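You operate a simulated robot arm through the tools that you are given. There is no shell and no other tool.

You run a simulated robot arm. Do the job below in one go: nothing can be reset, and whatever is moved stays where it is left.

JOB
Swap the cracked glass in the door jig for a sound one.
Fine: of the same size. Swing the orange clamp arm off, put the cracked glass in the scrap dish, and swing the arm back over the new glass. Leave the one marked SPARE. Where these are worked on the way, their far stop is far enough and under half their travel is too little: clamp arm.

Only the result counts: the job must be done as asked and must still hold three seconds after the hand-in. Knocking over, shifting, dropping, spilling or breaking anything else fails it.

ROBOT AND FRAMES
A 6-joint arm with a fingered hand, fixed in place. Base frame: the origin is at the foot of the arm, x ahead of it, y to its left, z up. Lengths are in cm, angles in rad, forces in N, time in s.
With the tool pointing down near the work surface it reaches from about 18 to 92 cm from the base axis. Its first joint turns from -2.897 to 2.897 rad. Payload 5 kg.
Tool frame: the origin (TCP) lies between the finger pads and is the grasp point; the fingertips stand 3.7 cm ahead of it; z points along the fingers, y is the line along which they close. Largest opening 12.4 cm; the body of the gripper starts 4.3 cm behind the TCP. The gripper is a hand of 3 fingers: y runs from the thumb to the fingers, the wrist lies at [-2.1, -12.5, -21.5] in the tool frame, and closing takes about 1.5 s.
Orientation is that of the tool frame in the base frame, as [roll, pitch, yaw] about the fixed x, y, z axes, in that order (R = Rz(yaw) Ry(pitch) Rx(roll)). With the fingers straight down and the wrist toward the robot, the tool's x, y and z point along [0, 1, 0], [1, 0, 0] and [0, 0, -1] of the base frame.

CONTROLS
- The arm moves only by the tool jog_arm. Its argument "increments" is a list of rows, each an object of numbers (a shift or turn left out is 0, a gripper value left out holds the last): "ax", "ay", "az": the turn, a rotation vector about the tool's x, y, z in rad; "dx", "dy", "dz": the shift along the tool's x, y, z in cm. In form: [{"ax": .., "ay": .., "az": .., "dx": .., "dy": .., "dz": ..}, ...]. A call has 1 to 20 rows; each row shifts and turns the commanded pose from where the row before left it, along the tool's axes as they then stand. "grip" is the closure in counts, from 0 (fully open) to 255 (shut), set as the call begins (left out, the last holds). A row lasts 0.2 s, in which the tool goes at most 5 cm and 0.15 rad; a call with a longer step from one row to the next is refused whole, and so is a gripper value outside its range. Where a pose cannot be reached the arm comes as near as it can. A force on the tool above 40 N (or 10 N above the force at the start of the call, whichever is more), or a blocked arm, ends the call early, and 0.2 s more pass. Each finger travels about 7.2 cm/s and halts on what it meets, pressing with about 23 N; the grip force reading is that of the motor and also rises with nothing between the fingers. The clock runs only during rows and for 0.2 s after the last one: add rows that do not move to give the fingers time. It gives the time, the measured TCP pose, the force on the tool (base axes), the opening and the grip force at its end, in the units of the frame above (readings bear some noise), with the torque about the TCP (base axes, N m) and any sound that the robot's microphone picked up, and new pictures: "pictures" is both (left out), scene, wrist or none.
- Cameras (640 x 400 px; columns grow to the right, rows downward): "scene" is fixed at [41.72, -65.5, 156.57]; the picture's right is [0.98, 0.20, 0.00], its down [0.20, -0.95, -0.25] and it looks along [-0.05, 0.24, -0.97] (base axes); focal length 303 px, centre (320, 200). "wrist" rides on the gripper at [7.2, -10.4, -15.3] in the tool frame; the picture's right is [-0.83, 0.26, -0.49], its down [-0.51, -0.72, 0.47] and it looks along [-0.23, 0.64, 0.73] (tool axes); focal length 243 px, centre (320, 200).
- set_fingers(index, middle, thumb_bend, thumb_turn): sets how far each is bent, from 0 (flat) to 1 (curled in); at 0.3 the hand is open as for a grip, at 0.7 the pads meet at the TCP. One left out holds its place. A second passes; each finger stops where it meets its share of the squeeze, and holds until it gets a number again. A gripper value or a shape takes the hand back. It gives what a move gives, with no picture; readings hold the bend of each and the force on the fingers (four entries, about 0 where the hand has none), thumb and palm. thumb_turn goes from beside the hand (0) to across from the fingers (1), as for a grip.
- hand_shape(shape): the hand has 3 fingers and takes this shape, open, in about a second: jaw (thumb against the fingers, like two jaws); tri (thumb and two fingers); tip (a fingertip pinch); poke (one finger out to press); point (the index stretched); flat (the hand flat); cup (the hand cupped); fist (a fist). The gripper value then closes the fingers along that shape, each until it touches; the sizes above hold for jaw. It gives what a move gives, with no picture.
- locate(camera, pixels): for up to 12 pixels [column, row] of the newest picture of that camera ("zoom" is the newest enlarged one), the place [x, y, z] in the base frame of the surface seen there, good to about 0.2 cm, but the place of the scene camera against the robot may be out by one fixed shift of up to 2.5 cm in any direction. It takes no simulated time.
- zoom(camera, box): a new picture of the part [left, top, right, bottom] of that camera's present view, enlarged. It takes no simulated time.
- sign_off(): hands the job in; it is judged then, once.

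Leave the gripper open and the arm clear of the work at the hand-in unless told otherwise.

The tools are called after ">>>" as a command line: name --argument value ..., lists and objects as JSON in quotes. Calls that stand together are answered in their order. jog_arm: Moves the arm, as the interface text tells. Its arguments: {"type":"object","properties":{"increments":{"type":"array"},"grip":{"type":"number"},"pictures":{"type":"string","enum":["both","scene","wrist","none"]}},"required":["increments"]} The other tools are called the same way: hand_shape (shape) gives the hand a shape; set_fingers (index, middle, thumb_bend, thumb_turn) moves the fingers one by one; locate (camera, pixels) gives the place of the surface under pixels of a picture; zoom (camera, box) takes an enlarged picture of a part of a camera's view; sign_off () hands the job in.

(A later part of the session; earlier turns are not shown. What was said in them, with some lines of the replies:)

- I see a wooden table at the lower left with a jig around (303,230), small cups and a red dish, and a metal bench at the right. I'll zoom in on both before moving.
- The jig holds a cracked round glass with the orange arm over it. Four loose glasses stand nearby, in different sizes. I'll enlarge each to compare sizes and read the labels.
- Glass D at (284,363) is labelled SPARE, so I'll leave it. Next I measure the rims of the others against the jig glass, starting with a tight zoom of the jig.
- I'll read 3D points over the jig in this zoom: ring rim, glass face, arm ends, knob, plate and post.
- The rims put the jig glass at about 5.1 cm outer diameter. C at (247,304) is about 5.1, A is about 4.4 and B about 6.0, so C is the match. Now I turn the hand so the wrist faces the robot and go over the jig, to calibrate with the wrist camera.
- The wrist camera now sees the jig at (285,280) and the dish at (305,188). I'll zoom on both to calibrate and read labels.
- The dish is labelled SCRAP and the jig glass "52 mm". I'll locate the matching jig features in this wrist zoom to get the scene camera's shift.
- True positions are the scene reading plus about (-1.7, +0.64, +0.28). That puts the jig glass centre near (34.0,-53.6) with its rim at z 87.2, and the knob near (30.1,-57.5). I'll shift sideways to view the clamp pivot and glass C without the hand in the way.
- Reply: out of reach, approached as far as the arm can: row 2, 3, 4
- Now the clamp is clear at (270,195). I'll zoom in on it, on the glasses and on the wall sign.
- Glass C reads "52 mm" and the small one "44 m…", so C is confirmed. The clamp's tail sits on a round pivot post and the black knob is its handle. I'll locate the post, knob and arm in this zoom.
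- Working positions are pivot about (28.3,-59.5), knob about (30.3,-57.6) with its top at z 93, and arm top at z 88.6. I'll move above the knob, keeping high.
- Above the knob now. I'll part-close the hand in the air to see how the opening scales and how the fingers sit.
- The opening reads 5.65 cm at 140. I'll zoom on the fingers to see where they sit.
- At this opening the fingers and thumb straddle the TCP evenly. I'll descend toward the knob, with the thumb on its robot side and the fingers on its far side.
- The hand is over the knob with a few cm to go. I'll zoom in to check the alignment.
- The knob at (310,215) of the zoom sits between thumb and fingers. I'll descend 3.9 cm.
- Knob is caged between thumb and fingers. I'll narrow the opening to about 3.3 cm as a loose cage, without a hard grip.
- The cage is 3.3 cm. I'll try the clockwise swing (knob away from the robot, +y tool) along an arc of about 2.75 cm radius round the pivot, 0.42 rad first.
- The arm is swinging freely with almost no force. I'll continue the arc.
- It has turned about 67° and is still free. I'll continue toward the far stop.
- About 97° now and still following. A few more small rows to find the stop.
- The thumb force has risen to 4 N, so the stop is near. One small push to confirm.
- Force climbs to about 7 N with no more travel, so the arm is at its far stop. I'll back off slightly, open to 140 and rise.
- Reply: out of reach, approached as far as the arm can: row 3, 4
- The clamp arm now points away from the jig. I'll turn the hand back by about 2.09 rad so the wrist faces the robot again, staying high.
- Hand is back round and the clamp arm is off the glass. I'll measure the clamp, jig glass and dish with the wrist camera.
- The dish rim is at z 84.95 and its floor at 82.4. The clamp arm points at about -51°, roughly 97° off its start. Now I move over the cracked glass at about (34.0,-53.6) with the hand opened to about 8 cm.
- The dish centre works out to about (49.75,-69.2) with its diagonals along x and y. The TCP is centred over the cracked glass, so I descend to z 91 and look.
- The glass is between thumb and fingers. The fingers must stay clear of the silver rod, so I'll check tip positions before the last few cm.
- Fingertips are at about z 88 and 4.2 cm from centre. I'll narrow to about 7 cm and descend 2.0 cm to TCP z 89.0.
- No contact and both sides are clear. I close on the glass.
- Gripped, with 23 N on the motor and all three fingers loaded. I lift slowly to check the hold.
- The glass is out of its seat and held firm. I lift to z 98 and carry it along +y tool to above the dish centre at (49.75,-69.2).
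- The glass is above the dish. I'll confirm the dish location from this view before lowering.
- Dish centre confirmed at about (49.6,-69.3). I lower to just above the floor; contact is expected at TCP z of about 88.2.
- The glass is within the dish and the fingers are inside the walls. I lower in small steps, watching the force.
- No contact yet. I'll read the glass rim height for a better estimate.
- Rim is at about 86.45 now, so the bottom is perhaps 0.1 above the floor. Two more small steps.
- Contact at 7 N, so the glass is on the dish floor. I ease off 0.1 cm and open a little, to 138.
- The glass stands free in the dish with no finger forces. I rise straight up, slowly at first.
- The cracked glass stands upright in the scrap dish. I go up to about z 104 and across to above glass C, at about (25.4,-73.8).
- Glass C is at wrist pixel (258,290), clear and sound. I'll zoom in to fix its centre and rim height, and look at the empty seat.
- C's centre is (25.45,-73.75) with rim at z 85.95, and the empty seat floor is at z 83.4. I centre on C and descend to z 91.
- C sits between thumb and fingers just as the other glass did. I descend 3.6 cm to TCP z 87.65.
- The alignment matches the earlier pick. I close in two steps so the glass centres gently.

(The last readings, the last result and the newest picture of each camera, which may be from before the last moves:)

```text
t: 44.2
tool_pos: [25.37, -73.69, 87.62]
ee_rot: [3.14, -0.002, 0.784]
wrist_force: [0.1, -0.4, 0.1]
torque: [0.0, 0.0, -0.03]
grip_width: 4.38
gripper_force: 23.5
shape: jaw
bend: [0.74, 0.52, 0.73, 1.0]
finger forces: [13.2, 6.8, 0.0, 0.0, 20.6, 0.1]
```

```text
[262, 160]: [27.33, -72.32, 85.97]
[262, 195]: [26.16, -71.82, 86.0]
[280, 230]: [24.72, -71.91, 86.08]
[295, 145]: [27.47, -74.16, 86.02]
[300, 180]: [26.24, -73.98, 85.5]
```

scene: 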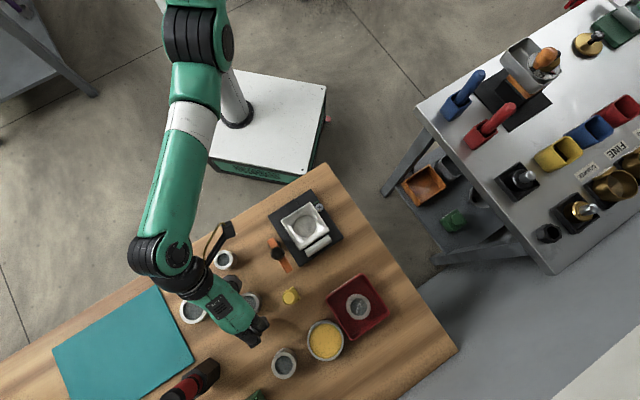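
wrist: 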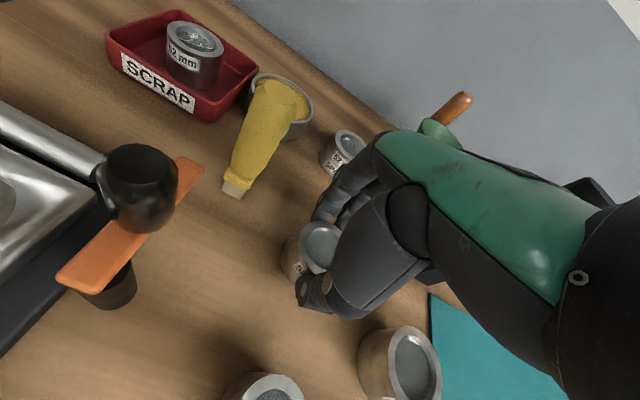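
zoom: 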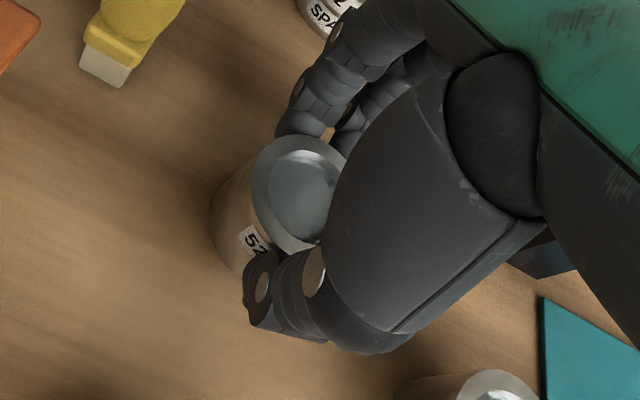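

Same grip readings as before, so the glass sits the same way in the hand. I lift straight up, slowly at first, to z 102.

>>> jog_arm --increments '[{"dz": -0.5}, {"dz": -1}, {"dz": -2.5}, {"dz": -3.5}, {"dz": -3.5}, {"dz": -3.4}, {}]' --pictures "wrist"

```text
t: 45.8
tool_pos: [25.22, -73.66, 102.0]
ee_rot: [3.14, -0.002, 0.784]
wrist_force: [-0.2, -0.3, -1.0]
torque: [-0.01, -0.01, -0.02]
grip_width: 4.44
gripper_force: 22.5
shape: jaw
bend: [0.74, 0.52, 0.73, 1.0]
finger forces: [13.3, 6.9, 0.0, 0.1, 20.6, 0.0]
```

wrist: 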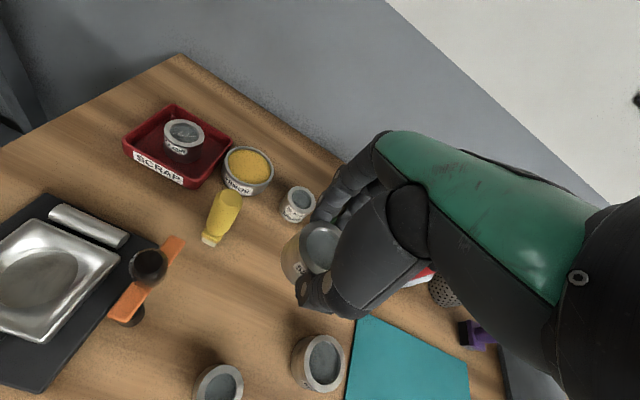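

Held well. Now I carry it to above the jig seat at (34.0,-53.6).

>>> jog_arm --increments '[{"dx": 3.38, "dy": -1.35}, {"dx": 3.38, "dy": -1.35}, {"dx": 3.38, "dy": -1.35}, {"dx": 3.38, "dy": -1.35}, {"dx": 3.38, "dy": -1.35}, {"dx": 3.38, "dy": -1.35}, {}, {}]' --pictures "wrist"

>>> jog_arm --increments '[{}, {}]' --pictures "none"

>>> jog_arm --increments '[{}, {}]' --pictures "none"

```text
t: 47.6
tool_pos: [34.04, -53.55, 102.02]
ee_rot: [3.14, -0.002, 0.783]
wrist_force: [0.6, -0.8, -0.7]
torque: [0.02, 0.03, 0.0]
grip_width: 4.4
gripper_force: 22.8
shape: jaw
bend: [0.74, 0.52, 0.73, 1.0]
finger forces: [13.5, 6.9, 0.0, 0.0, 20.5, 0.0]
```

wrist: 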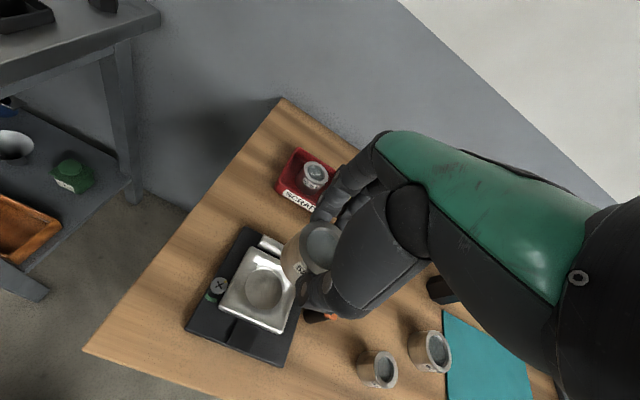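

```text
t: 48.2
tool_pos: [34.0, -53.53, 102.11]
ee_rot: [3.141, -0.001, 0.784]
wrist_force: [-0.7, -0.2, -0.4]
torque: [0.03, -0.01, -0.01]
grip_width: 4.41
gripper_force: 22.5
shape: jaw
bend: [0.74, 0.52, 0.73, 1.0]
finger forces: [13.3, 7.0, 0.0, 0.0, 20.5, 0.0]
```

```text
t: 48.8
tool_pos: [34.1, -53.51, 102.01]
ee_rot: [3.14, -0.001, 0.782]
wrist_force: [0.3, 0.4, -0.9]
torque: [0.01, -0.02, -0.02]
grip_width: 4.41
gripper_force: 22.8
shape: jaw
bend: [0.74, 0.52, 0.73, 1.0]
finger forces: [13.4, 6.9, 0.0, 0.1, 20.5, 0.1]
```

Averaged position is (34.05,-53.53), against (33.97,-53.59) when I picked the cracked one from its seat. I correct by 0.09 and lower to z 91.3 for a check.

>>> jog_arm --increments '[{"dx": -0.09, "dz": 3}, {"dz": 4}, {"dz": 3}, {"dz": 0.7}, {}]' --pictures "wrist"

>>> zoom --camera "wrist" --box '[230, 170, 370, 340]'

>>> jog_arm --increments '[{}, {}]' --pictures "none"

```text
t: 50.0
tool_pos: [33.94, -53.64, 91.28]
ee_rot: [3.141, -0.001, 0.782]
wrist_force: [0.7, -0.2, -0.9]
torque: [0.02, -0.02, -0.01]
grip_width: 4.39
gripper_force: 22.7
shape: jaw
bend: [0.74, 0.52, 0.73, 1.0]
finger forces: [13.5, 7.0, 0.0, 0.0, 20.6, 0.0]
```

wrist: 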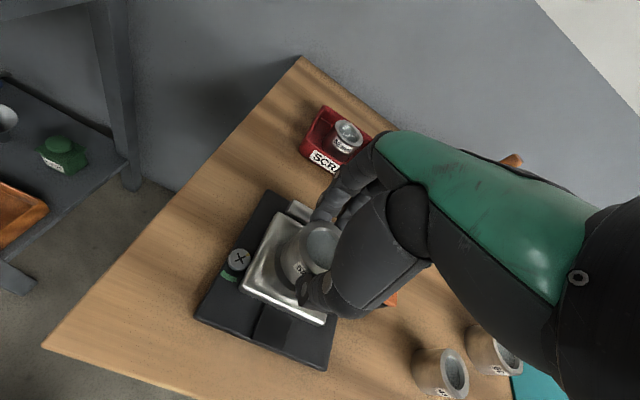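

```text
2.35 times, centred on (300, 255) of wrist
```

zoom: 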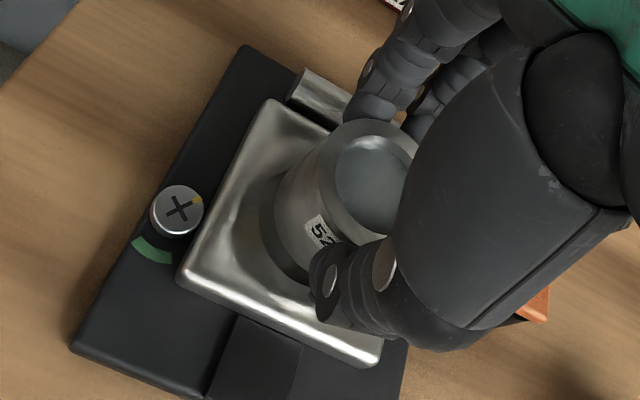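

```text
t: 50.6
tool_pos: [33.88, -53.72, 91.25]
ee_rot: [3.139, -0.001, 0.783]
wrist_force: [-0.5, -0.5, -1.1]
torque: [-0.03, 0.0, -0.03]
grip_width: 4.38
gripper_force: 23.0
shape: jaw
bend: [0.74, 0.52, 0.73, 1.0]
finger forces: [13.4, 7.0, 0.1, 0.0, 20.4, 0.1]
```

It lines up as it did on the way out. I lower into the seat in small steps.

>>> jog_arm --increments '[{"dz": 0.3}, {"dz": 0.3}, {"dz": 0.3}, {"dz": 0.3}, {"dz": 0.3}, {}]' --pictures "wrist"

>>> zoom --camera "wrist" --box '[230, 170, 370, 340]'

```text
t: 52.0
tool_pos: [33.93, -53.75, 89.85]
ee_rot: [3.139, -0.002, 0.783]
wrist_force: [-1.0, -0.2, -0.6]
torque: [0.04, 0.02, 0.0]
grip_width: 4.42
gripper_force: 23.3
shape: jaw
bend: [0.74, 0.52, 0.73, 1.0]
finger forces: [13.4, 7.0, 0.2, 0.0, 20.5, 0.1]
```

wrist: 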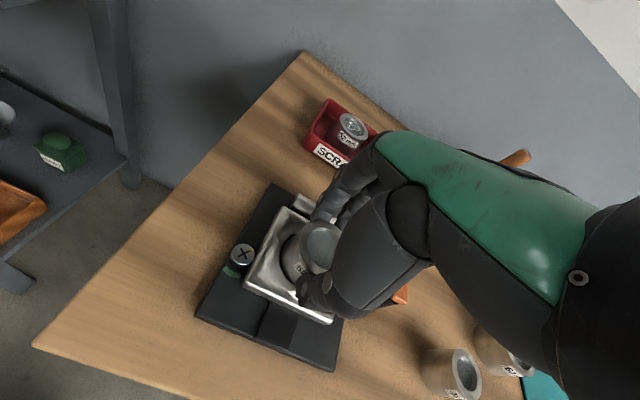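

```text
2.35 times, centred on (300, 255) of wrist
```

zoom: 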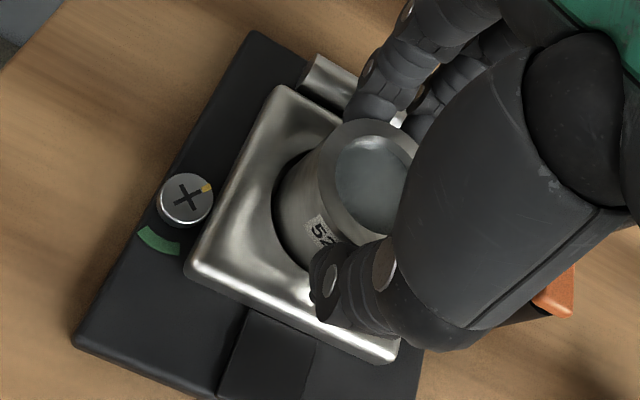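

The glass is about 0.6 cm into the seat without force. I continue down in finer steps.

>>> jog_arm --increments '[{"dz": 0.2}, {"dz": 0.2}, {"dz": 0.15}, {}]' --pictures "none"

>>> jog_arm --increments '[{"dz": 0.1}, {"dz": 0.1}, {}]' --pictures "none"

```text
t: 53.0
tool_pos: [33.88, -53.8, 89.26]
ee_rot: [3.141, -0.002, 0.784]
wrist_force: [0.5, 0.6, -0.4]
torque: [-0.05, 0.03, -0.03]
grip_width: 4.41
gripper_force: 23.3
shape: jaw
bend: [0.74, 0.52, 0.73, 1.0]
finger forces: [13.3, 7.0, 0.0, 0.1, 20.6, 0.0]
```

```text
t: 53.8
tool_pos: [33.84, -53.75, 89.17]
ee_rot: [3.14, -0.004, 0.784]
wrist_force: [0.1, -0.3, -1.8]
torque: [0.01, -0.03, 0.0]
grip_width: 4.36
gripper_force: 23.2
shape: jaw
bend: [0.74, 0.52, 0.73, 1.0]
finger forces: [13.5, 7.0, 0.0, 0.1, 20.5, 0.1]
```

No contact yet, and readings have drifted about 0.15 cm off centre. I nudge back toward the centre and continue down.

>>> jog_arm --increments '[{"dx": 0.13}, {"dz": 0.1}, {}]' --pictures "none"

>>> jog_arm --increments '[{"dz": 0.1}, {}]' --pictures "none"

```text
t: 54.6
tool_pos: [34.0, -53.62, 88.95]
ee_rot: [3.139, -0.001, 0.782]
wrist_force: [0.1, 0.6, -1.9]
torque: [0.02, 0.03, -0.01]
grip_width: 4.43
gripper_force: 23.0
shape: jaw
bend: [0.74, 0.52, 0.73, 1.0]
finger forces: [13.5, 7.0, 0.1, 0.0, 20.4, 0.1]
```

```text
t: 55.2
tool_pos: [33.97, -53.64, 88.98]
ee_rot: [3.139, -0.003, 0.784]
wrist_force: [0.3, 0.5, -1.2]
torque: [-0.01, 0.01, -0.01]
grip_width: 4.41
gripper_force: 23.0
shape: jaw
bend: [0.74, 0.52, 0.73, 1.0]
finger forces: [13.5, 7.0, 0.0, 0.0, 20.5, 0.1]
```

Still free at TCP z of about 88.95. Small steps down until I feel the seat floor.

>>> jog_arm --increments '[{"dz": 0.08}, {}]' --pictures "none"

>>> jog_arm --increments '[{"dz": 0.08}, {}]' --pictures "wrist"

>>> zoom --camera "wrist" --box '[230, 170, 370, 340]'

>>> locate --camera "zoom" --pixels '[[328, 160], [330, 195], [345, 225], [360, 130], [270, 130]]'

```text
t: 55.8
tool_pos: [33.92, -53.59, 88.91]
ee_rot: [3.14, -0.002, 0.782]
wrist_force: [-0.7, -0.5, -1.9]
torque: [0.01, 0.01, 0.03]
grip_width: 4.39
gripper_force: 22.9
shape: jaw
bend: [0.74, 0.52, 0.73, 1.0]
finger forces: [13.4, 7.0, 0.1, 0.1, 20.6, 0.0]
```

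```text
t: 56.4
tool_pos: [33.98, -53.69, 88.84]
ee_rot: [3.14, -0.002, 0.783]
wrist_force: [-0.2, -0.4, -1.3]
torque: [0.01, -0.01, -0.03]
grip_width: 4.41
gripper_force: 22.7
shape: jaw
bend: [0.74, 0.52, 0.73, 1.0]
finger forces: [13.5, 7.0, 0.1, 0.0, 20.5, 0.1]
```

wrist: 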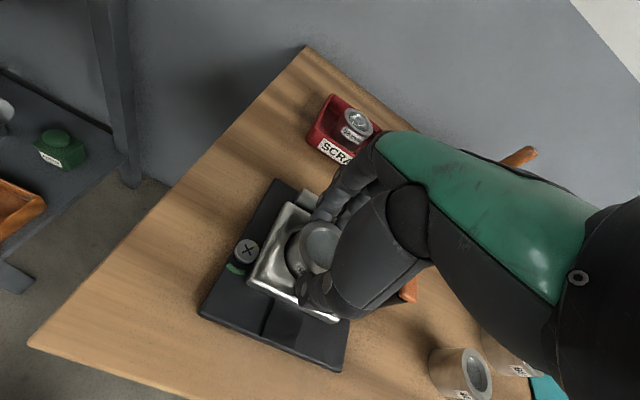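

```text
2.35 times, centred on (300, 255) of wrist
```

zoom: 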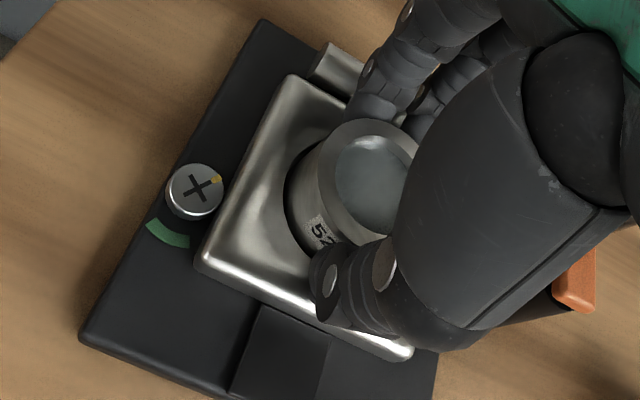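

```text
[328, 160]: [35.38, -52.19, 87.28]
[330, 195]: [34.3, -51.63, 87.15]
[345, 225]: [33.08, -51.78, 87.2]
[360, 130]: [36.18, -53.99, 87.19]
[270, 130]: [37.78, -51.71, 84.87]
```

Rim reads z 87.2, matching the original seated glass, so contact is imminent. More small steps.

>>> jog_arm --increments '[{"dz": 0.08}, {}]' --pictures "none"

>>> jog_arm --increments '[{"dz": 0.07}, {}]' --pictures "none"

```text
t: 57.0
tool_pos: [33.87, -53.57, 88.77]
ee_rot: [3.139, -0.002, 0.782]
wrist_force: [-0.3, -0.8, 1.4]
torque: [-0.01, 0.02, 0.0]
grip_width: 4.41
gripper_force: 23.2
shape: jaw
bend: [0.74, 0.52, 0.73, 1.0]
finger forces: [13.5, 7.1, 0.1, 0.0, 20.8, 0.0]
```

```text
t: 57.6
tool_pos: [33.96, -53.74, 88.67]
ee_rot: [3.139, -0.002, 0.782]
wrist_force: [-0.8, 2.7, 7.9]
torque: [0.12, 0.04, -0.02]
grip_width: 4.4
gripper_force: 22.9
shape: jaw
bend: [0.74, 0.52, 0.73, 1.0]
finger forces: [13.7, 6.8, 0.0, 0.1, 23.2, 0.0]
```

Contact at 8 N: the glass is on the seat floor. I ease up 0.08 and release.

>>> jog_arm --increments '[{"dz": -0.08}, {}, {}, {}, {}]' --grip 132 --pictures "wrist"

>>> jog_arm --increments '[{"dz": -0.4}, {"dz": -0.8}, {"dz": -2}, {"dz": -4}, {"dz": -4}, {}]'

>>> zoom --camera "wrist" --box '[180, 200, 350, 370]'

>>> locate --camera "zoom" --pixels '[[300, 180], [350, 245], [390, 170], [340, 140], [345, 190], [160, 215]]'

```text
t: 58.8
tool_pos: [33.92, -53.68, 88.66]
ee_rot: [3.14, -0.002, 0.783]
wrist_force: [-0.8, 0.9, -0.2]
torque: [-0.01, -0.05, 0.03]
grip_width: 5.96
gripper_force: 0.2
shape: jaw
bend: [0.74, 0.46, 0.71, 1.0]
finger forces: [0.0, 0.0, 0.0, 0.0, 0.0, 0.0]
```

wrist: 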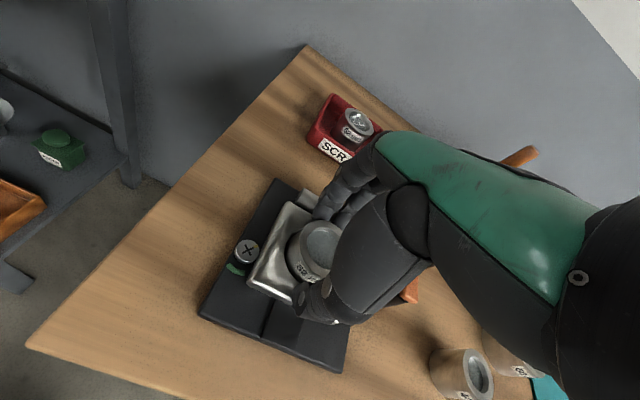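

```text
t: 60.2
tool_pos: [33.87, -53.61, 99.92]
ee_rot: [3.139, -0.002, 0.783]
wrist_force: [0.8, 0.8, -0.8]
torque: [-0.03, 0.02, 0.05]
grip_width: 5.93
gripper_force: 0.1
shape: jaw
bend: [0.74, 0.46, 0.7, 1.0]
finger forces: [0.1, 0.0, 0.0, 0.1, 0.0, 0.1]
```

scene: 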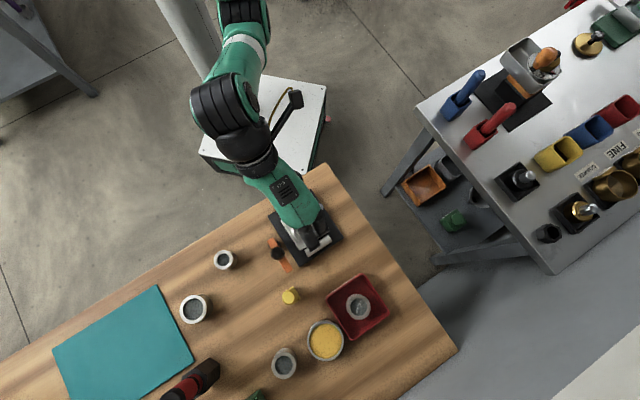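
wrist: 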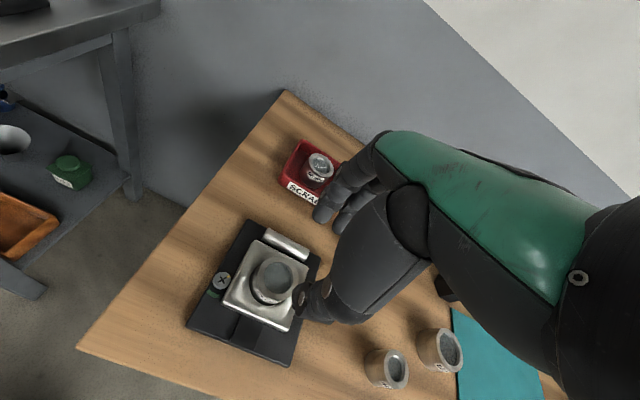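

```text
2.35 times, centred on (265, 285) of wrist
```

zoom: 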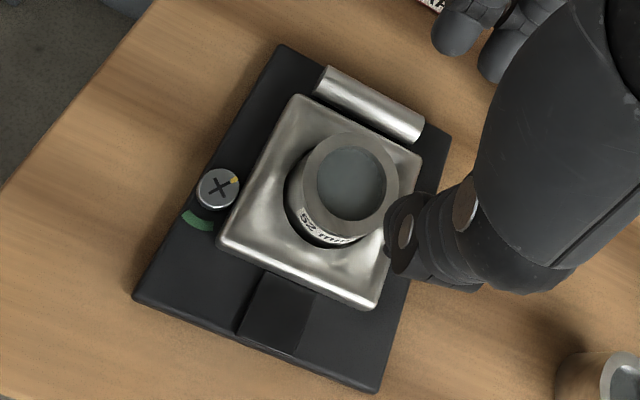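

```text
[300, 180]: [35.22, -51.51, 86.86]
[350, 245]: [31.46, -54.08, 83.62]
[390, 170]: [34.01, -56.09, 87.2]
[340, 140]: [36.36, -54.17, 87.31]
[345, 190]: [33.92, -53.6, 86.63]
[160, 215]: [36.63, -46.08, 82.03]
```

The new glass sits level at rim z 87.2–87.3, with the fingers clear. Now for the clamp: I move above the knob at (30.1,-61.9) and turn 1.67 rad so the hand faces along the swing.

>>> jog_arm --increments '[{"dx": -4.22, "dy": 1.58}, {"dx": -4.22, "dy": 1.59}, {"az": 0.14}, {"az": 0.14}, {"az": 0.14}, {"az": 0.14}, {"az": 0.14}, {"az": 0.14}, {"az": 0.14}, {"az": 0.14}, {"az": 0.14}, {"az": 0.14}, {"az": 0.14}, {"az": 0.13}, {}, {}]' --grip 140

>>> zoom --camera "wrist" --box '[180, 180, 380, 390]'

```text
t: 63.6
tool_pos: [30.28, -61.71, 99.83]
ee_rot: [-3.139, -0.002, -0.885]
wrist_force: [0.5, -0.9, 0.5]
torque: [-0.02, -0.02, -0.01]
grip_width: 5.63
gripper_force: 0.0
shape: jaw
bend: [0.74, 0.47, 0.71, 1.0]
finger forces: [0.0, 0.0, 0.0, 0.0, 0.1, 0.0]
```

scene: 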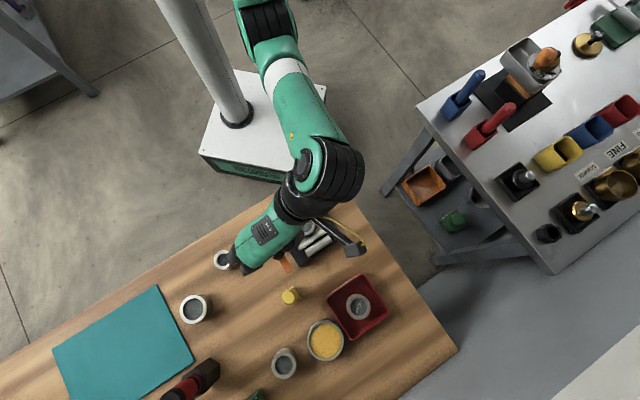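
wrist: 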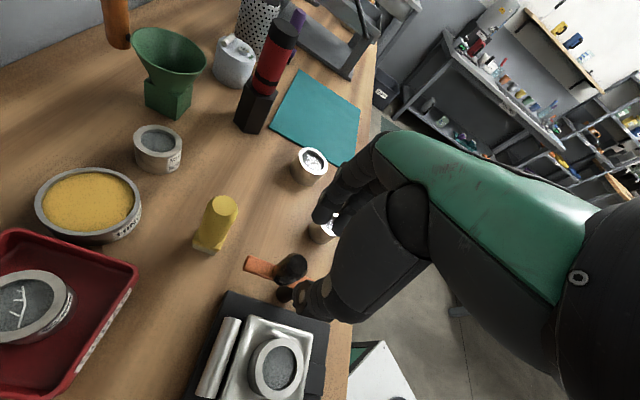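

```text
1.90 times, centred on (280, 285) of wrist
```

zoom: 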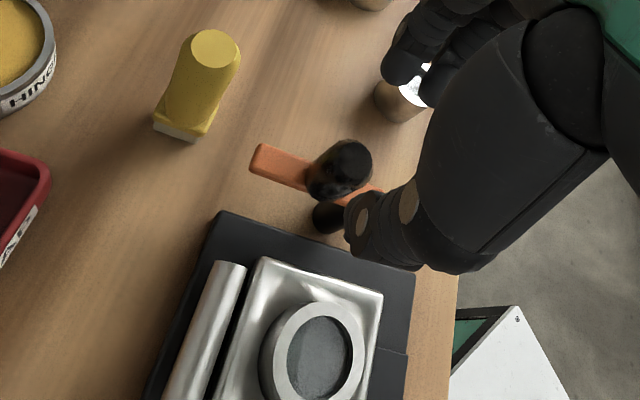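

I'll read the knob's position before descending.

>>> locate --camera "zoom" --pixels '[[345, 158], [325, 150], [365, 165], [340, 185], [255, 165], [350, 140]]'

```text
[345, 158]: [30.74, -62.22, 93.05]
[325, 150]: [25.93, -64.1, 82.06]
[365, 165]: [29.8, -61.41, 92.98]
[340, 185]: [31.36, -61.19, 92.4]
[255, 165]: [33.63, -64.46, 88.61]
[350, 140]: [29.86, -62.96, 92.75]
```

The knob centre is about (30.35,-61.9) and the TCP is at (30.28,-61.7), so it's well centred. I descend to z 93 over it.

>>> jog_arm --increments '[{"dz": 2.5}, {"dz": 2}, {"dz": 1.4}, {"dz": 1}, {}]' --pictures "wrist"

>>> zoom --camera "wrist" --box '[220, 180, 380, 350]'

```text
t: 64.8
tool_pos: [30.08, -61.65, 93.07]
ee_rot: [-3.139, -0.002, -0.883]
wrist_force: [0.3, -0.1, 0.3]
torque: [0.01, 0.02, 0.02]
grip_width: 5.64
gripper_force: 0.0
shape: jaw
bend: [0.74, 0.47, 0.71, 1.0]
finger forces: [0.0, 0.1, 0.0, 0.0, 0.1, 0.0]
```

wrist: 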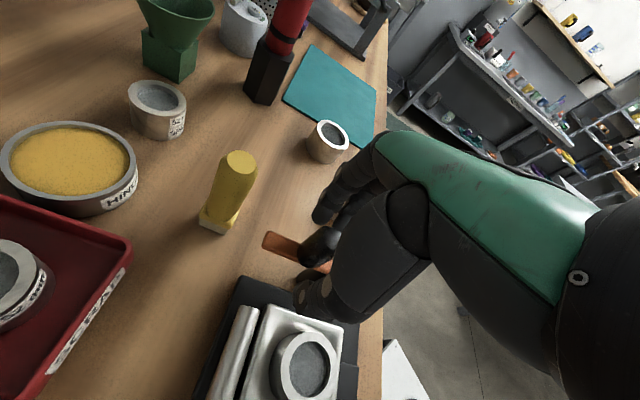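

```text
2.35 times, centred on (300, 265) of wrist
```

zoom: 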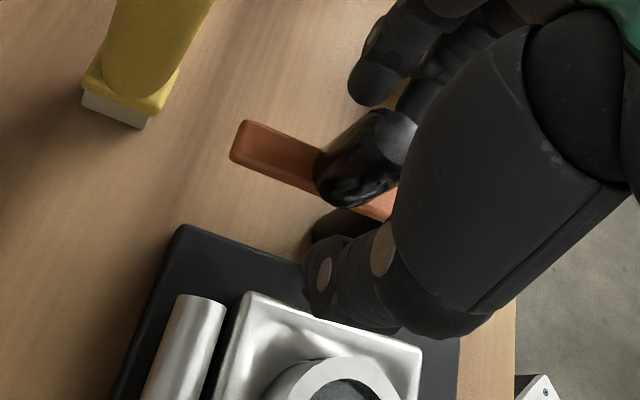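

The knob is between thumb and fingers again. I narrow the cage to 3.3 cm and start the return arc, with the fingers pushing back toward the jig.

>>> jog_arm --increments '[{}, {}, {}, {}]' --grip 188 --pictures "none"

>>> jog_arm --increments '[{"dy": -0.36, "dx": -0.02, "az": -0.13}, {"dy": -0.36, "dx": -0.02, "az": -0.13}, {"dy": -0.36, "dx": -0.02, "az": -0.13}, {"dy": -0.36, "dx": -0.02, "az": -0.13}, {}]'

>>> zoom --camera "wrist" --box '[220, 180, 380, 350]'

```text
t: 65.8
tool_pos: [30.21, -61.57, 93.0]
ee_rot: [-3.139, -0.002, -0.885]
wrist_force: [-0.3, -0.7, 0.5]
torque: [-0.01, -0.04, 0.01]
grip_width: 3.34
gripper_force: 0.0
shape: jaw
bend: [0.73, 0.56, 0.74, 1.0]
finger forces: [0.0, 0.0, 0.0, 0.0, 0.0, 0.0]
```

```text
t: 67.0
tool_pos: [31.22, -60.51, 92.96]
ee_rot: [3.141, -0.002, -0.362]
wrist_force: [-0.1, -0.6, -0.3]
torque: [-0.03, 0.0, -0.01]
grip_width: 3.29
gripper_force: 0.1
shape: jaw
bend: [0.73, 0.56, 0.74, 1.0]
finger forces: [0.4, 0.0, 0.0, 0.0, 0.1, 0.0]
```

scene: 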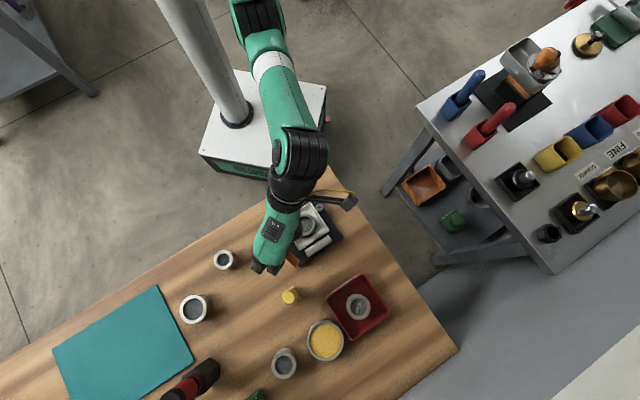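
wrist: 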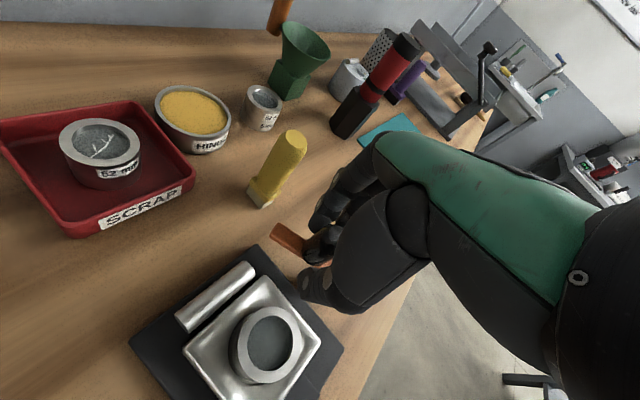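

```text
2.35 times, centred on (300, 265) of wrist
```

zoom: 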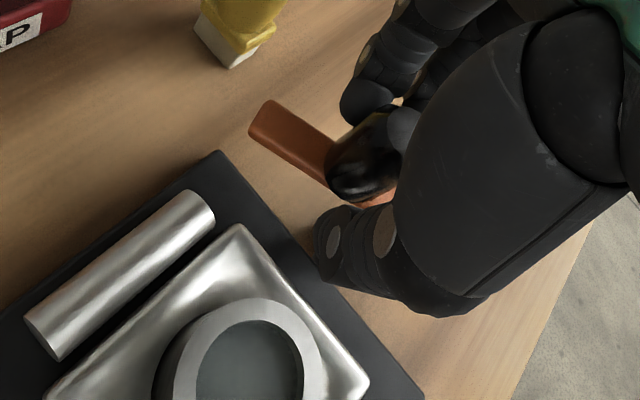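

The arm is following, with the index touching at 0.4 N. I continue the return arc.

>>> jog_arm --increments '[{"dy": -0.36, "dx": -0.04, "az": -0.13}, {"dy": -0.36, "dx": -0.04, "az": -0.13}, {"dy": -0.36, "dx": -0.04, "az": -0.13}, {"dy": -0.36, "dx": -0.04, "az": -0.13}, {"dy": -0.36, "dx": -0.04, "az": -0.13}, {}]'

>>> zoom --camera "wrist" --box '[200, 180, 380, 370]'

>>> zoom --camera "scene" --box '[240, 190, 350, 290]'

```text
t: 68.4
tool_pos: [31.09, -58.77, 93.09]
ee_rot: [3.14, -0.003, 0.286]
wrist_force: [-0.6, -0.2, -0.3]
torque: [0.01, 0.03, -0.02]
grip_width: 3.3
gripper_force: 0.0
shape: jaw
bend: [0.73, 0.56, 0.74, 1.0]
finger forces: [0.2, 0.5, 0.0, 0.0, 0.0, 0.0]
```

scene: 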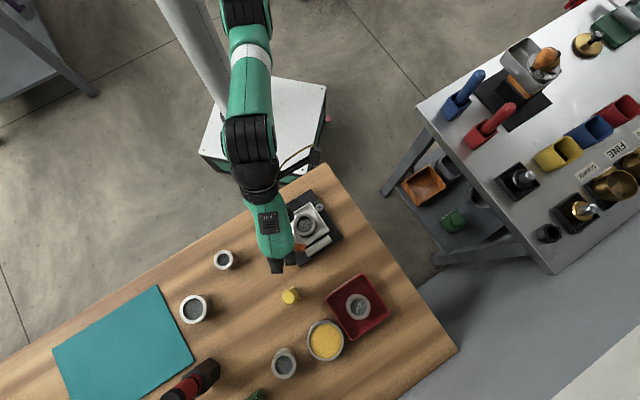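
wrist: 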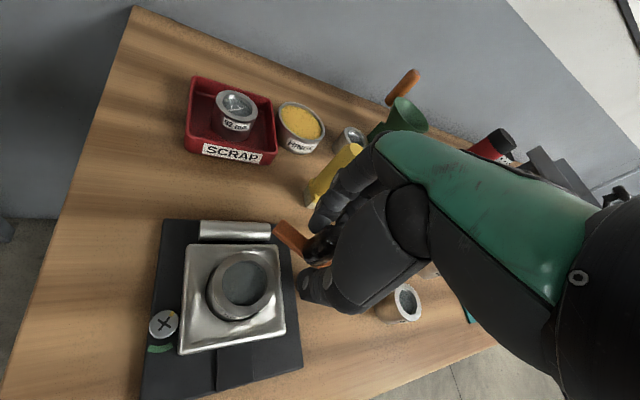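

```text
2.11 times, centred on (290, 275) of wrist
```

zoom: 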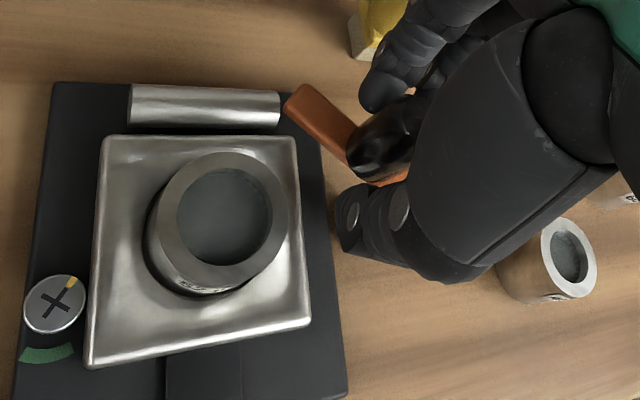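

```text
4.00 times, centred on (295, 240) of scene
```

zoom: 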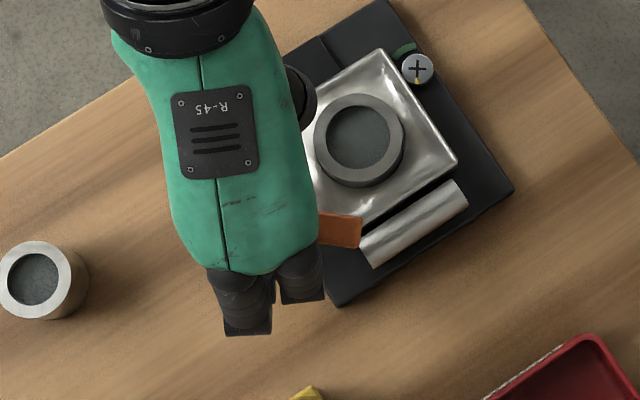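

The arm trails slightly because of the cage's slack, but it is coming round. I continue in shorter batches.

>>> jog_arm --increments '[{"dy": -0.36, "dx": -0.03, "az": -0.13}, {"dy": -0.36, "dx": -0.03, "az": -0.13}, {"dy": -0.36, "dx": -0.03, "az": -0.13}, {"dy": -0.36, "dx": -0.03, "az": -0.13}, {}]'

>>> zoom --camera "wrist" --box '[200, 180, 380, 370]'

>>> zoom --camera "scene" --box '[265, 200, 345, 250]'

```text
t: 69.6
tool_pos: [30.32, -57.67, 93.04]
ee_rot: [3.14, -0.002, 0.808]
wrist_force: [1.0, 0.0, -0.6]
torque: [-0.01, 0.01, -0.01]
grip_width: 3.31
gripper_force: 0.1
shape: jaw
bend: [0.73, 0.55, 0.74, 1.0]
finger forces: [0.8, 0.3, 0.0, 0.1, 0.0, 0.1]
```

scene: 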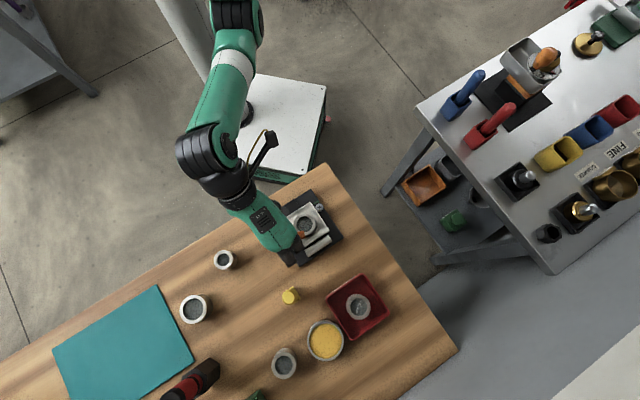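
wrist: 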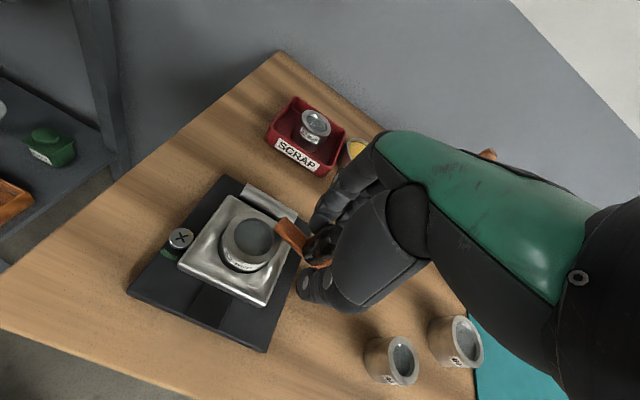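

```text
2.11 times, centred on (290, 275) of wrist
```

zoom: 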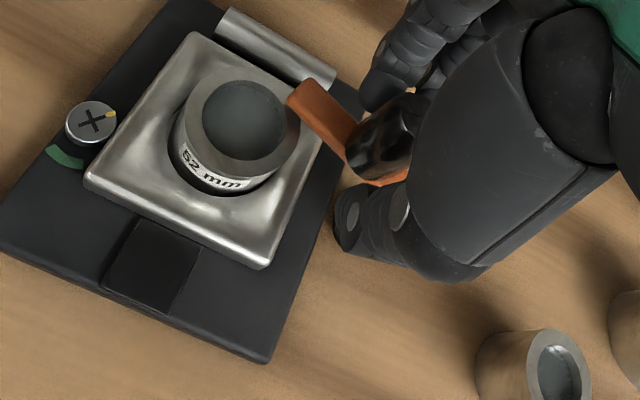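

```text
8.00 times, centred on (305, 225) of scene
```

zoom: 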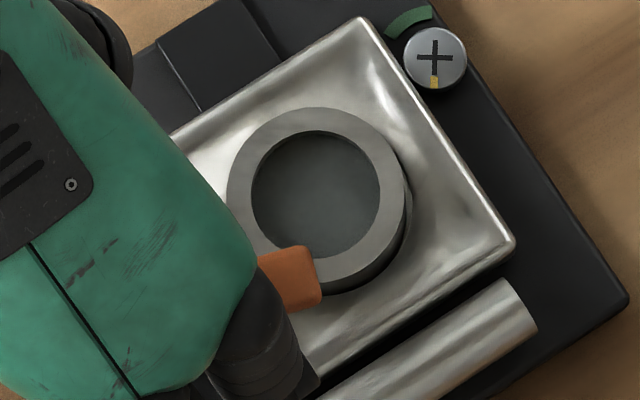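

The arm overlaps the rim's edge but is about 25° short of its original place. I push on a few more small rows.

>>> jog_arm --increments '[{"dy": -0.36, "dx": -0.03, "az": -0.13}, {"dy": -0.36, "dx": -0.03, "az": -0.13}, {}]'

>>> zoom --camera "wrist" --box '[200, 180, 380, 370]'

>>> zoom --camera "scene" --box '[265, 200, 345, 250]'

```text
t: 70.4
tool_pos: [29.68, -57.25, 93.08]
ee_rot: [3.14, 0.0, 1.066]
wrist_force: [0.4, 1.1, -0.4]
torque: [-0.01, -0.01, 0.03]
grip_width: 3.29
gripper_force: 0.1
shape: jaw
bend: [0.73, 0.56, 0.74, 1.0]
finger forces: [0.3, 0.0, 0.0, 0.0, 0.0, 0.1]
```

scene: 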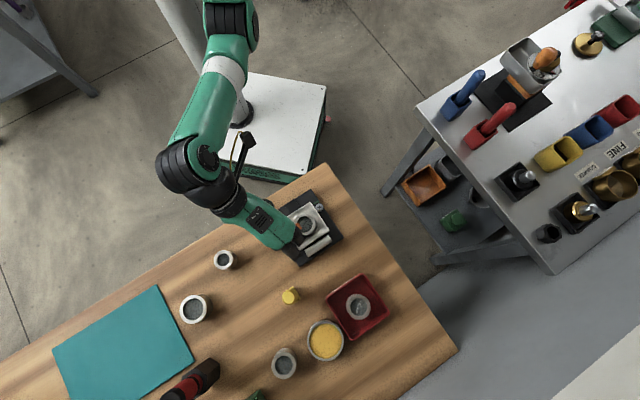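
wrist: 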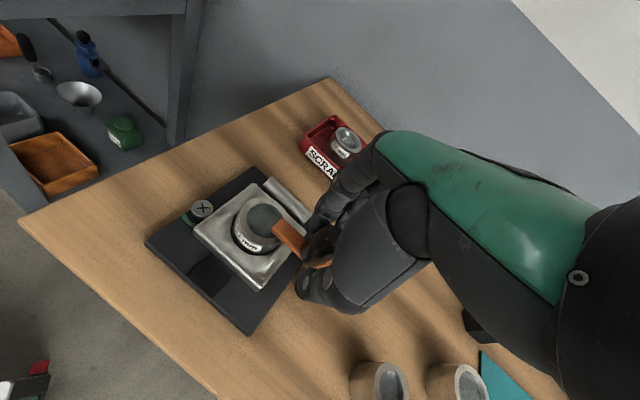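

```text
2.11 times, centred on (290, 275) of wrist
```

zoom: 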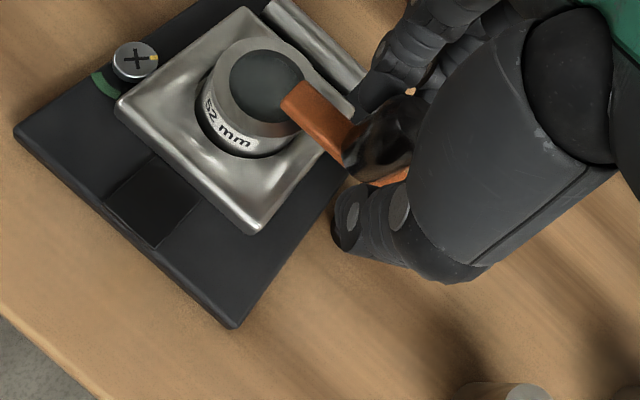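

```text
8.00 times, centred on (305, 225) of scene
```

zoom: 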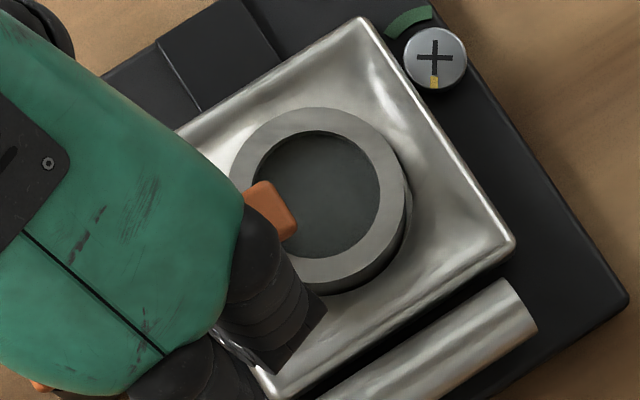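

The arm tip is back at (280,205) in this zoom, its original place over the glass. A small extra nudge will show whether it is on its stop.

>>> jog_arm --increments '[{"dy": -0.2, "dx": -0.01, "az": -0.05}, {}]' --pictures "scene"

>>> zoom --camera "scene" --box '[265, 200, 345, 250]'

```text
t: 71.0
tool_pos: [29.49, -57.18, 93.05]
ee_rot: [3.139, -0.001, 1.116]
wrist_force: [1.3, -0.6, -0.1]
torque: [-0.04, -0.02, -0.03]
grip_width: 3.35
gripper_force: 0.1
shape: jaw
bend: [0.73, 0.56, 0.74, 1.0]
finger forces: [1.0, 0.0, 0.0, 0.1, 0.1, 0.0]
```

scene: 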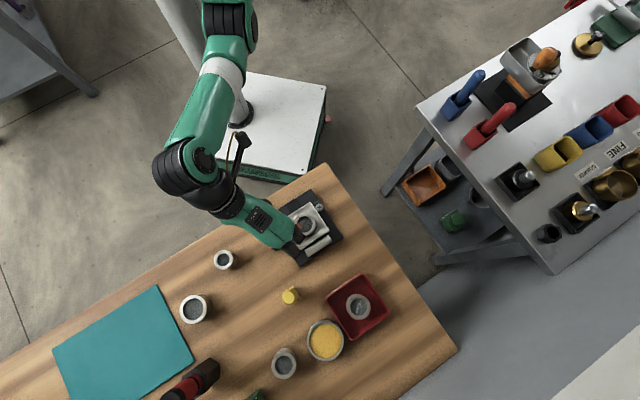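

```text
8.00 times, centred on (305, 225) of scene
```

zoom: 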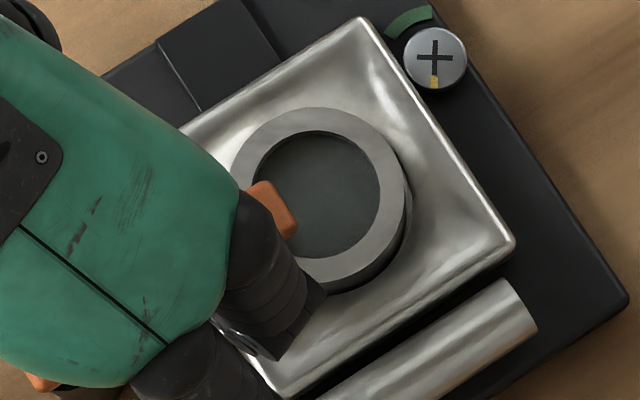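

The tip did not move. One more tiny nudge to confirm the stop.

>>> jog_arm --increments '[{"dy": -0.2, "dx": -0.01, "az": -0.05}, {}]' --pictures "scene"

>>> zoom --camera "scene" --box '[265, 200, 345, 250]'

```text
t: 71.6
tool_pos: [29.37, -57.03, 93.05]
ee_rot: [3.14, -0.001, 1.166]
wrist_force: [2.8, -1.8, 0.8]
torque: [-0.09, -0.08, -0.03]
grip_width: 3.37
gripper_force: 0.0
shape: jaw
bend: [0.73, 0.55, 0.74, 1.0]
finger forces: [2.1, 1.0, 0.0, 0.0, 0.0, 0.1]
```

scene: 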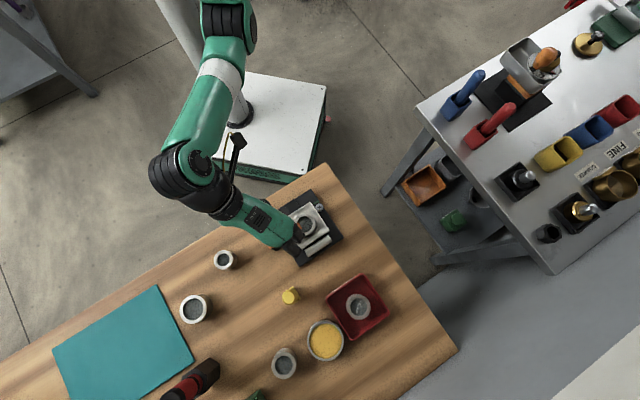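

```text
8.00 times, centred on (305, 225) of scene
```

zoom: 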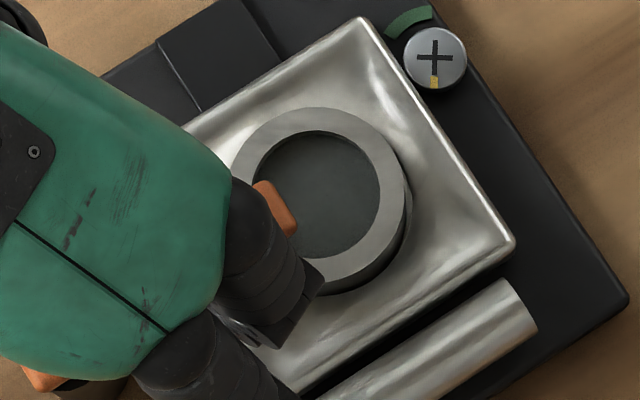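

It is on its stop: force rises and the tip stays put. I ease off, open, and rise straight up.

>>> jog_arm --increments '[{"dy": 0.3}, {"dy": 0.3}, {}, {}, {}]' --grip 140 --pictures "none"

>>> jog_arm --increments '[{"dz": -1}, {"dz": -2}, {"dz": -4}, {"dz": -4}, {}]'

>>> zoom --camera "wrist" --box '[180, 180, 380, 370]'

```text
t: 72.8
tool_pos: [29.91, -57.28, 92.98]
ee_rot: [3.14, 0.0, 1.165]
wrist_force: [-0.3, -0.2, 0.9]
torque: [0.01, -0.01, -0.01]
grip_width: 5.52
gripper_force: 0.1
shape: jaw
bend: [0.74, 0.47, 0.71, 1.0]
finger forces: [0.0, 0.0, 0.0, 0.0, 0.0, 0.0]
```

```text
t: 74.0
tool_pos: [29.97, -57.42, 103.97]
ee_rot: [3.14, 0.002, 1.163]
wrist_force: [-0.7, -0.4, -0.7]
torque: [0.02, -0.01, -0.01]
grip_width: 5.55
gripper_force: 0.0
shape: jaw
bend: [0.74, 0.47, 0.71, 1.0]
finger forces: [0.1, 0.1, 0.0, 0.0, 0.0, 0.0]
```

scene: 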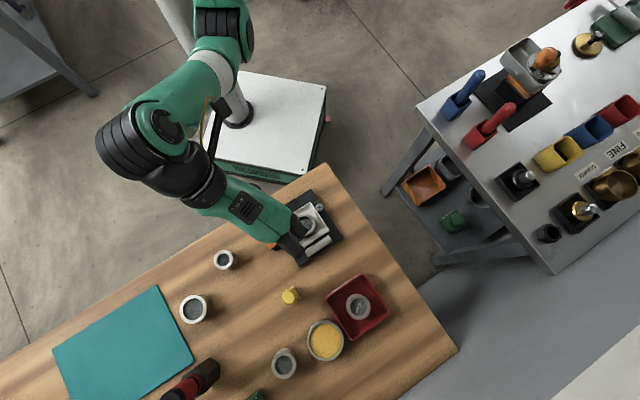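
wrist: 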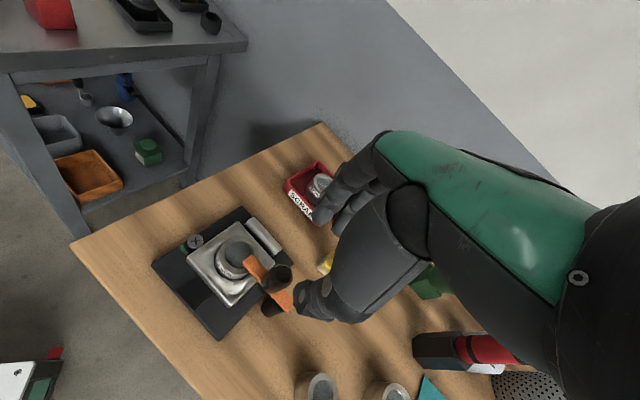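

```text
2.11 times, centred on (280, 275) of wrist
```

zoom: 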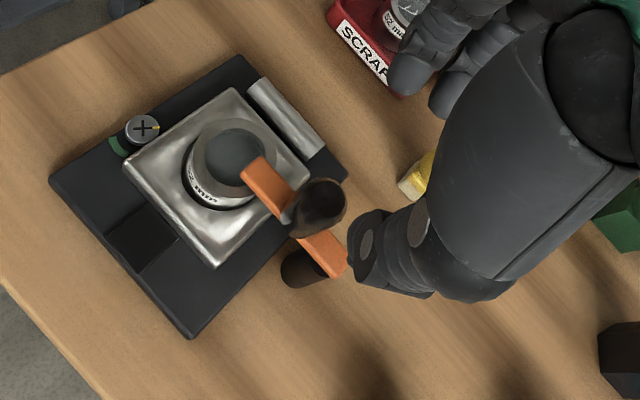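

The clamp is back over the new glass. I retreat up and toward the robot with the hand fully open, then take final views.

>>> jog_arm --increments '[{"dz": -3}, {"dx": 2.75, "dy": -1.2, "dz": -1.5}, {"dx": 2.75, "dy": -1.2, "dz": -1.5}, {"dx": 2.75, "dy": -1.2, "dz": -1.5}, {"dx": 2.75, "dy": -1.2, "dz": -1.5}, {}, {}]' --grip 0

>>> zoom --camera "scene" --box '[265, 200, 345, 250]'

>>> zoom --camera "scene" --box '[150, 180, 400, 400]'

>>> zoom --camera "wrist" --box '[150, 180, 380, 390]'

```text
t: 75.6
tool_pos: [30.9, -46.43, 110.66]
ee_rot: [3.134, 0.002, 1.166]
wrist_force: [0.4, 0.8, 0.5]
torque: [0.02, 0.04, -0.01]
grip_width: 12.38
gripper_force: 0.1
shape: jaw
bend: [0.3, 0.3, 0.3, 0.98]
finger forces: [0.0, 0.0, 0.0, 0.0, 0.1, 0.0]
out of reach, approached as far as the arm can: row 4, 5
```

scene: 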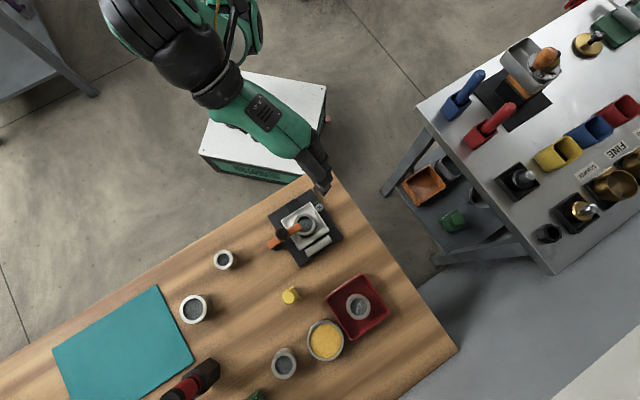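
wrist: 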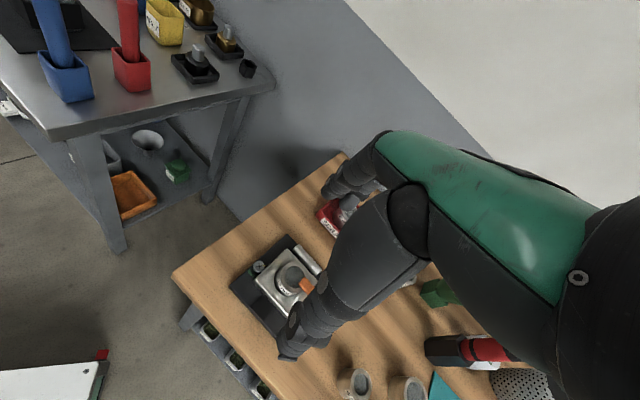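

```text
8.00 times, centred on (305, 225) of scene
```

zoom: 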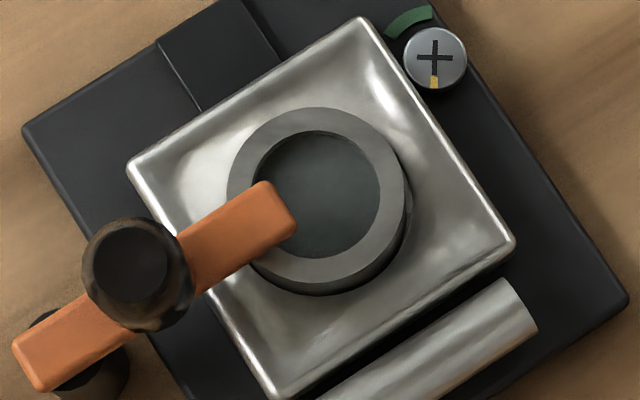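

```text
1.82 times, centred on (275, 290) of scene
```

zoom: 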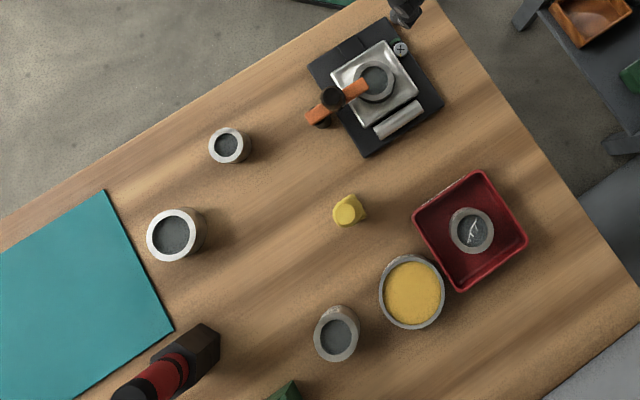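

```text
1.90 times, centred on (265, 285) of wrist
```

zoom: 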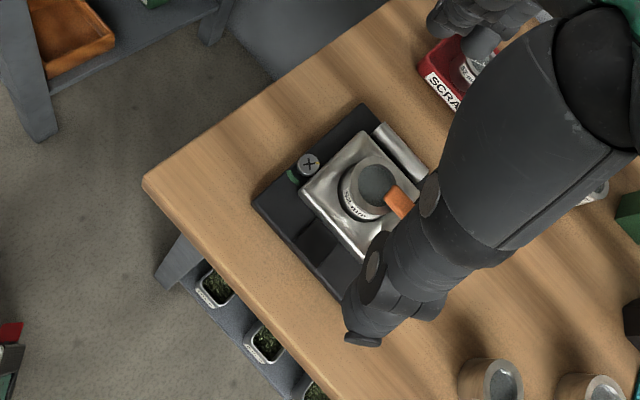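

The picture matches the start, with a sound 52 mm glass in the seat and the orange arm over it on its stop. The cracked glass is in the SCRAP dish, SPARE and the other items are untouched, and the hand is open and clear. I hand the job in.

>>> sign_off

```text
The job is handed in.
```

I swapped the glass and handed the job in. The hand-in didn't return a verdict, so what follows is from my last pictures and readings.

- **New glass:** a sound one marked 52 mm, like the cracked one, sits level in the jig. Its rim is at the same height as the old glass's was.
- **Cracked glass:** it stands upright in the dish marked SCRAP.
- **Clamp arm:** I swung it about 97° to its far stop, then back to its near stop over the new glass. The last picture shows it where it started.
- **Everything else:** I didn't touch the SPARE glass, and nothing else looks moved or knocked over.

The hand is fully open and clear of the work.
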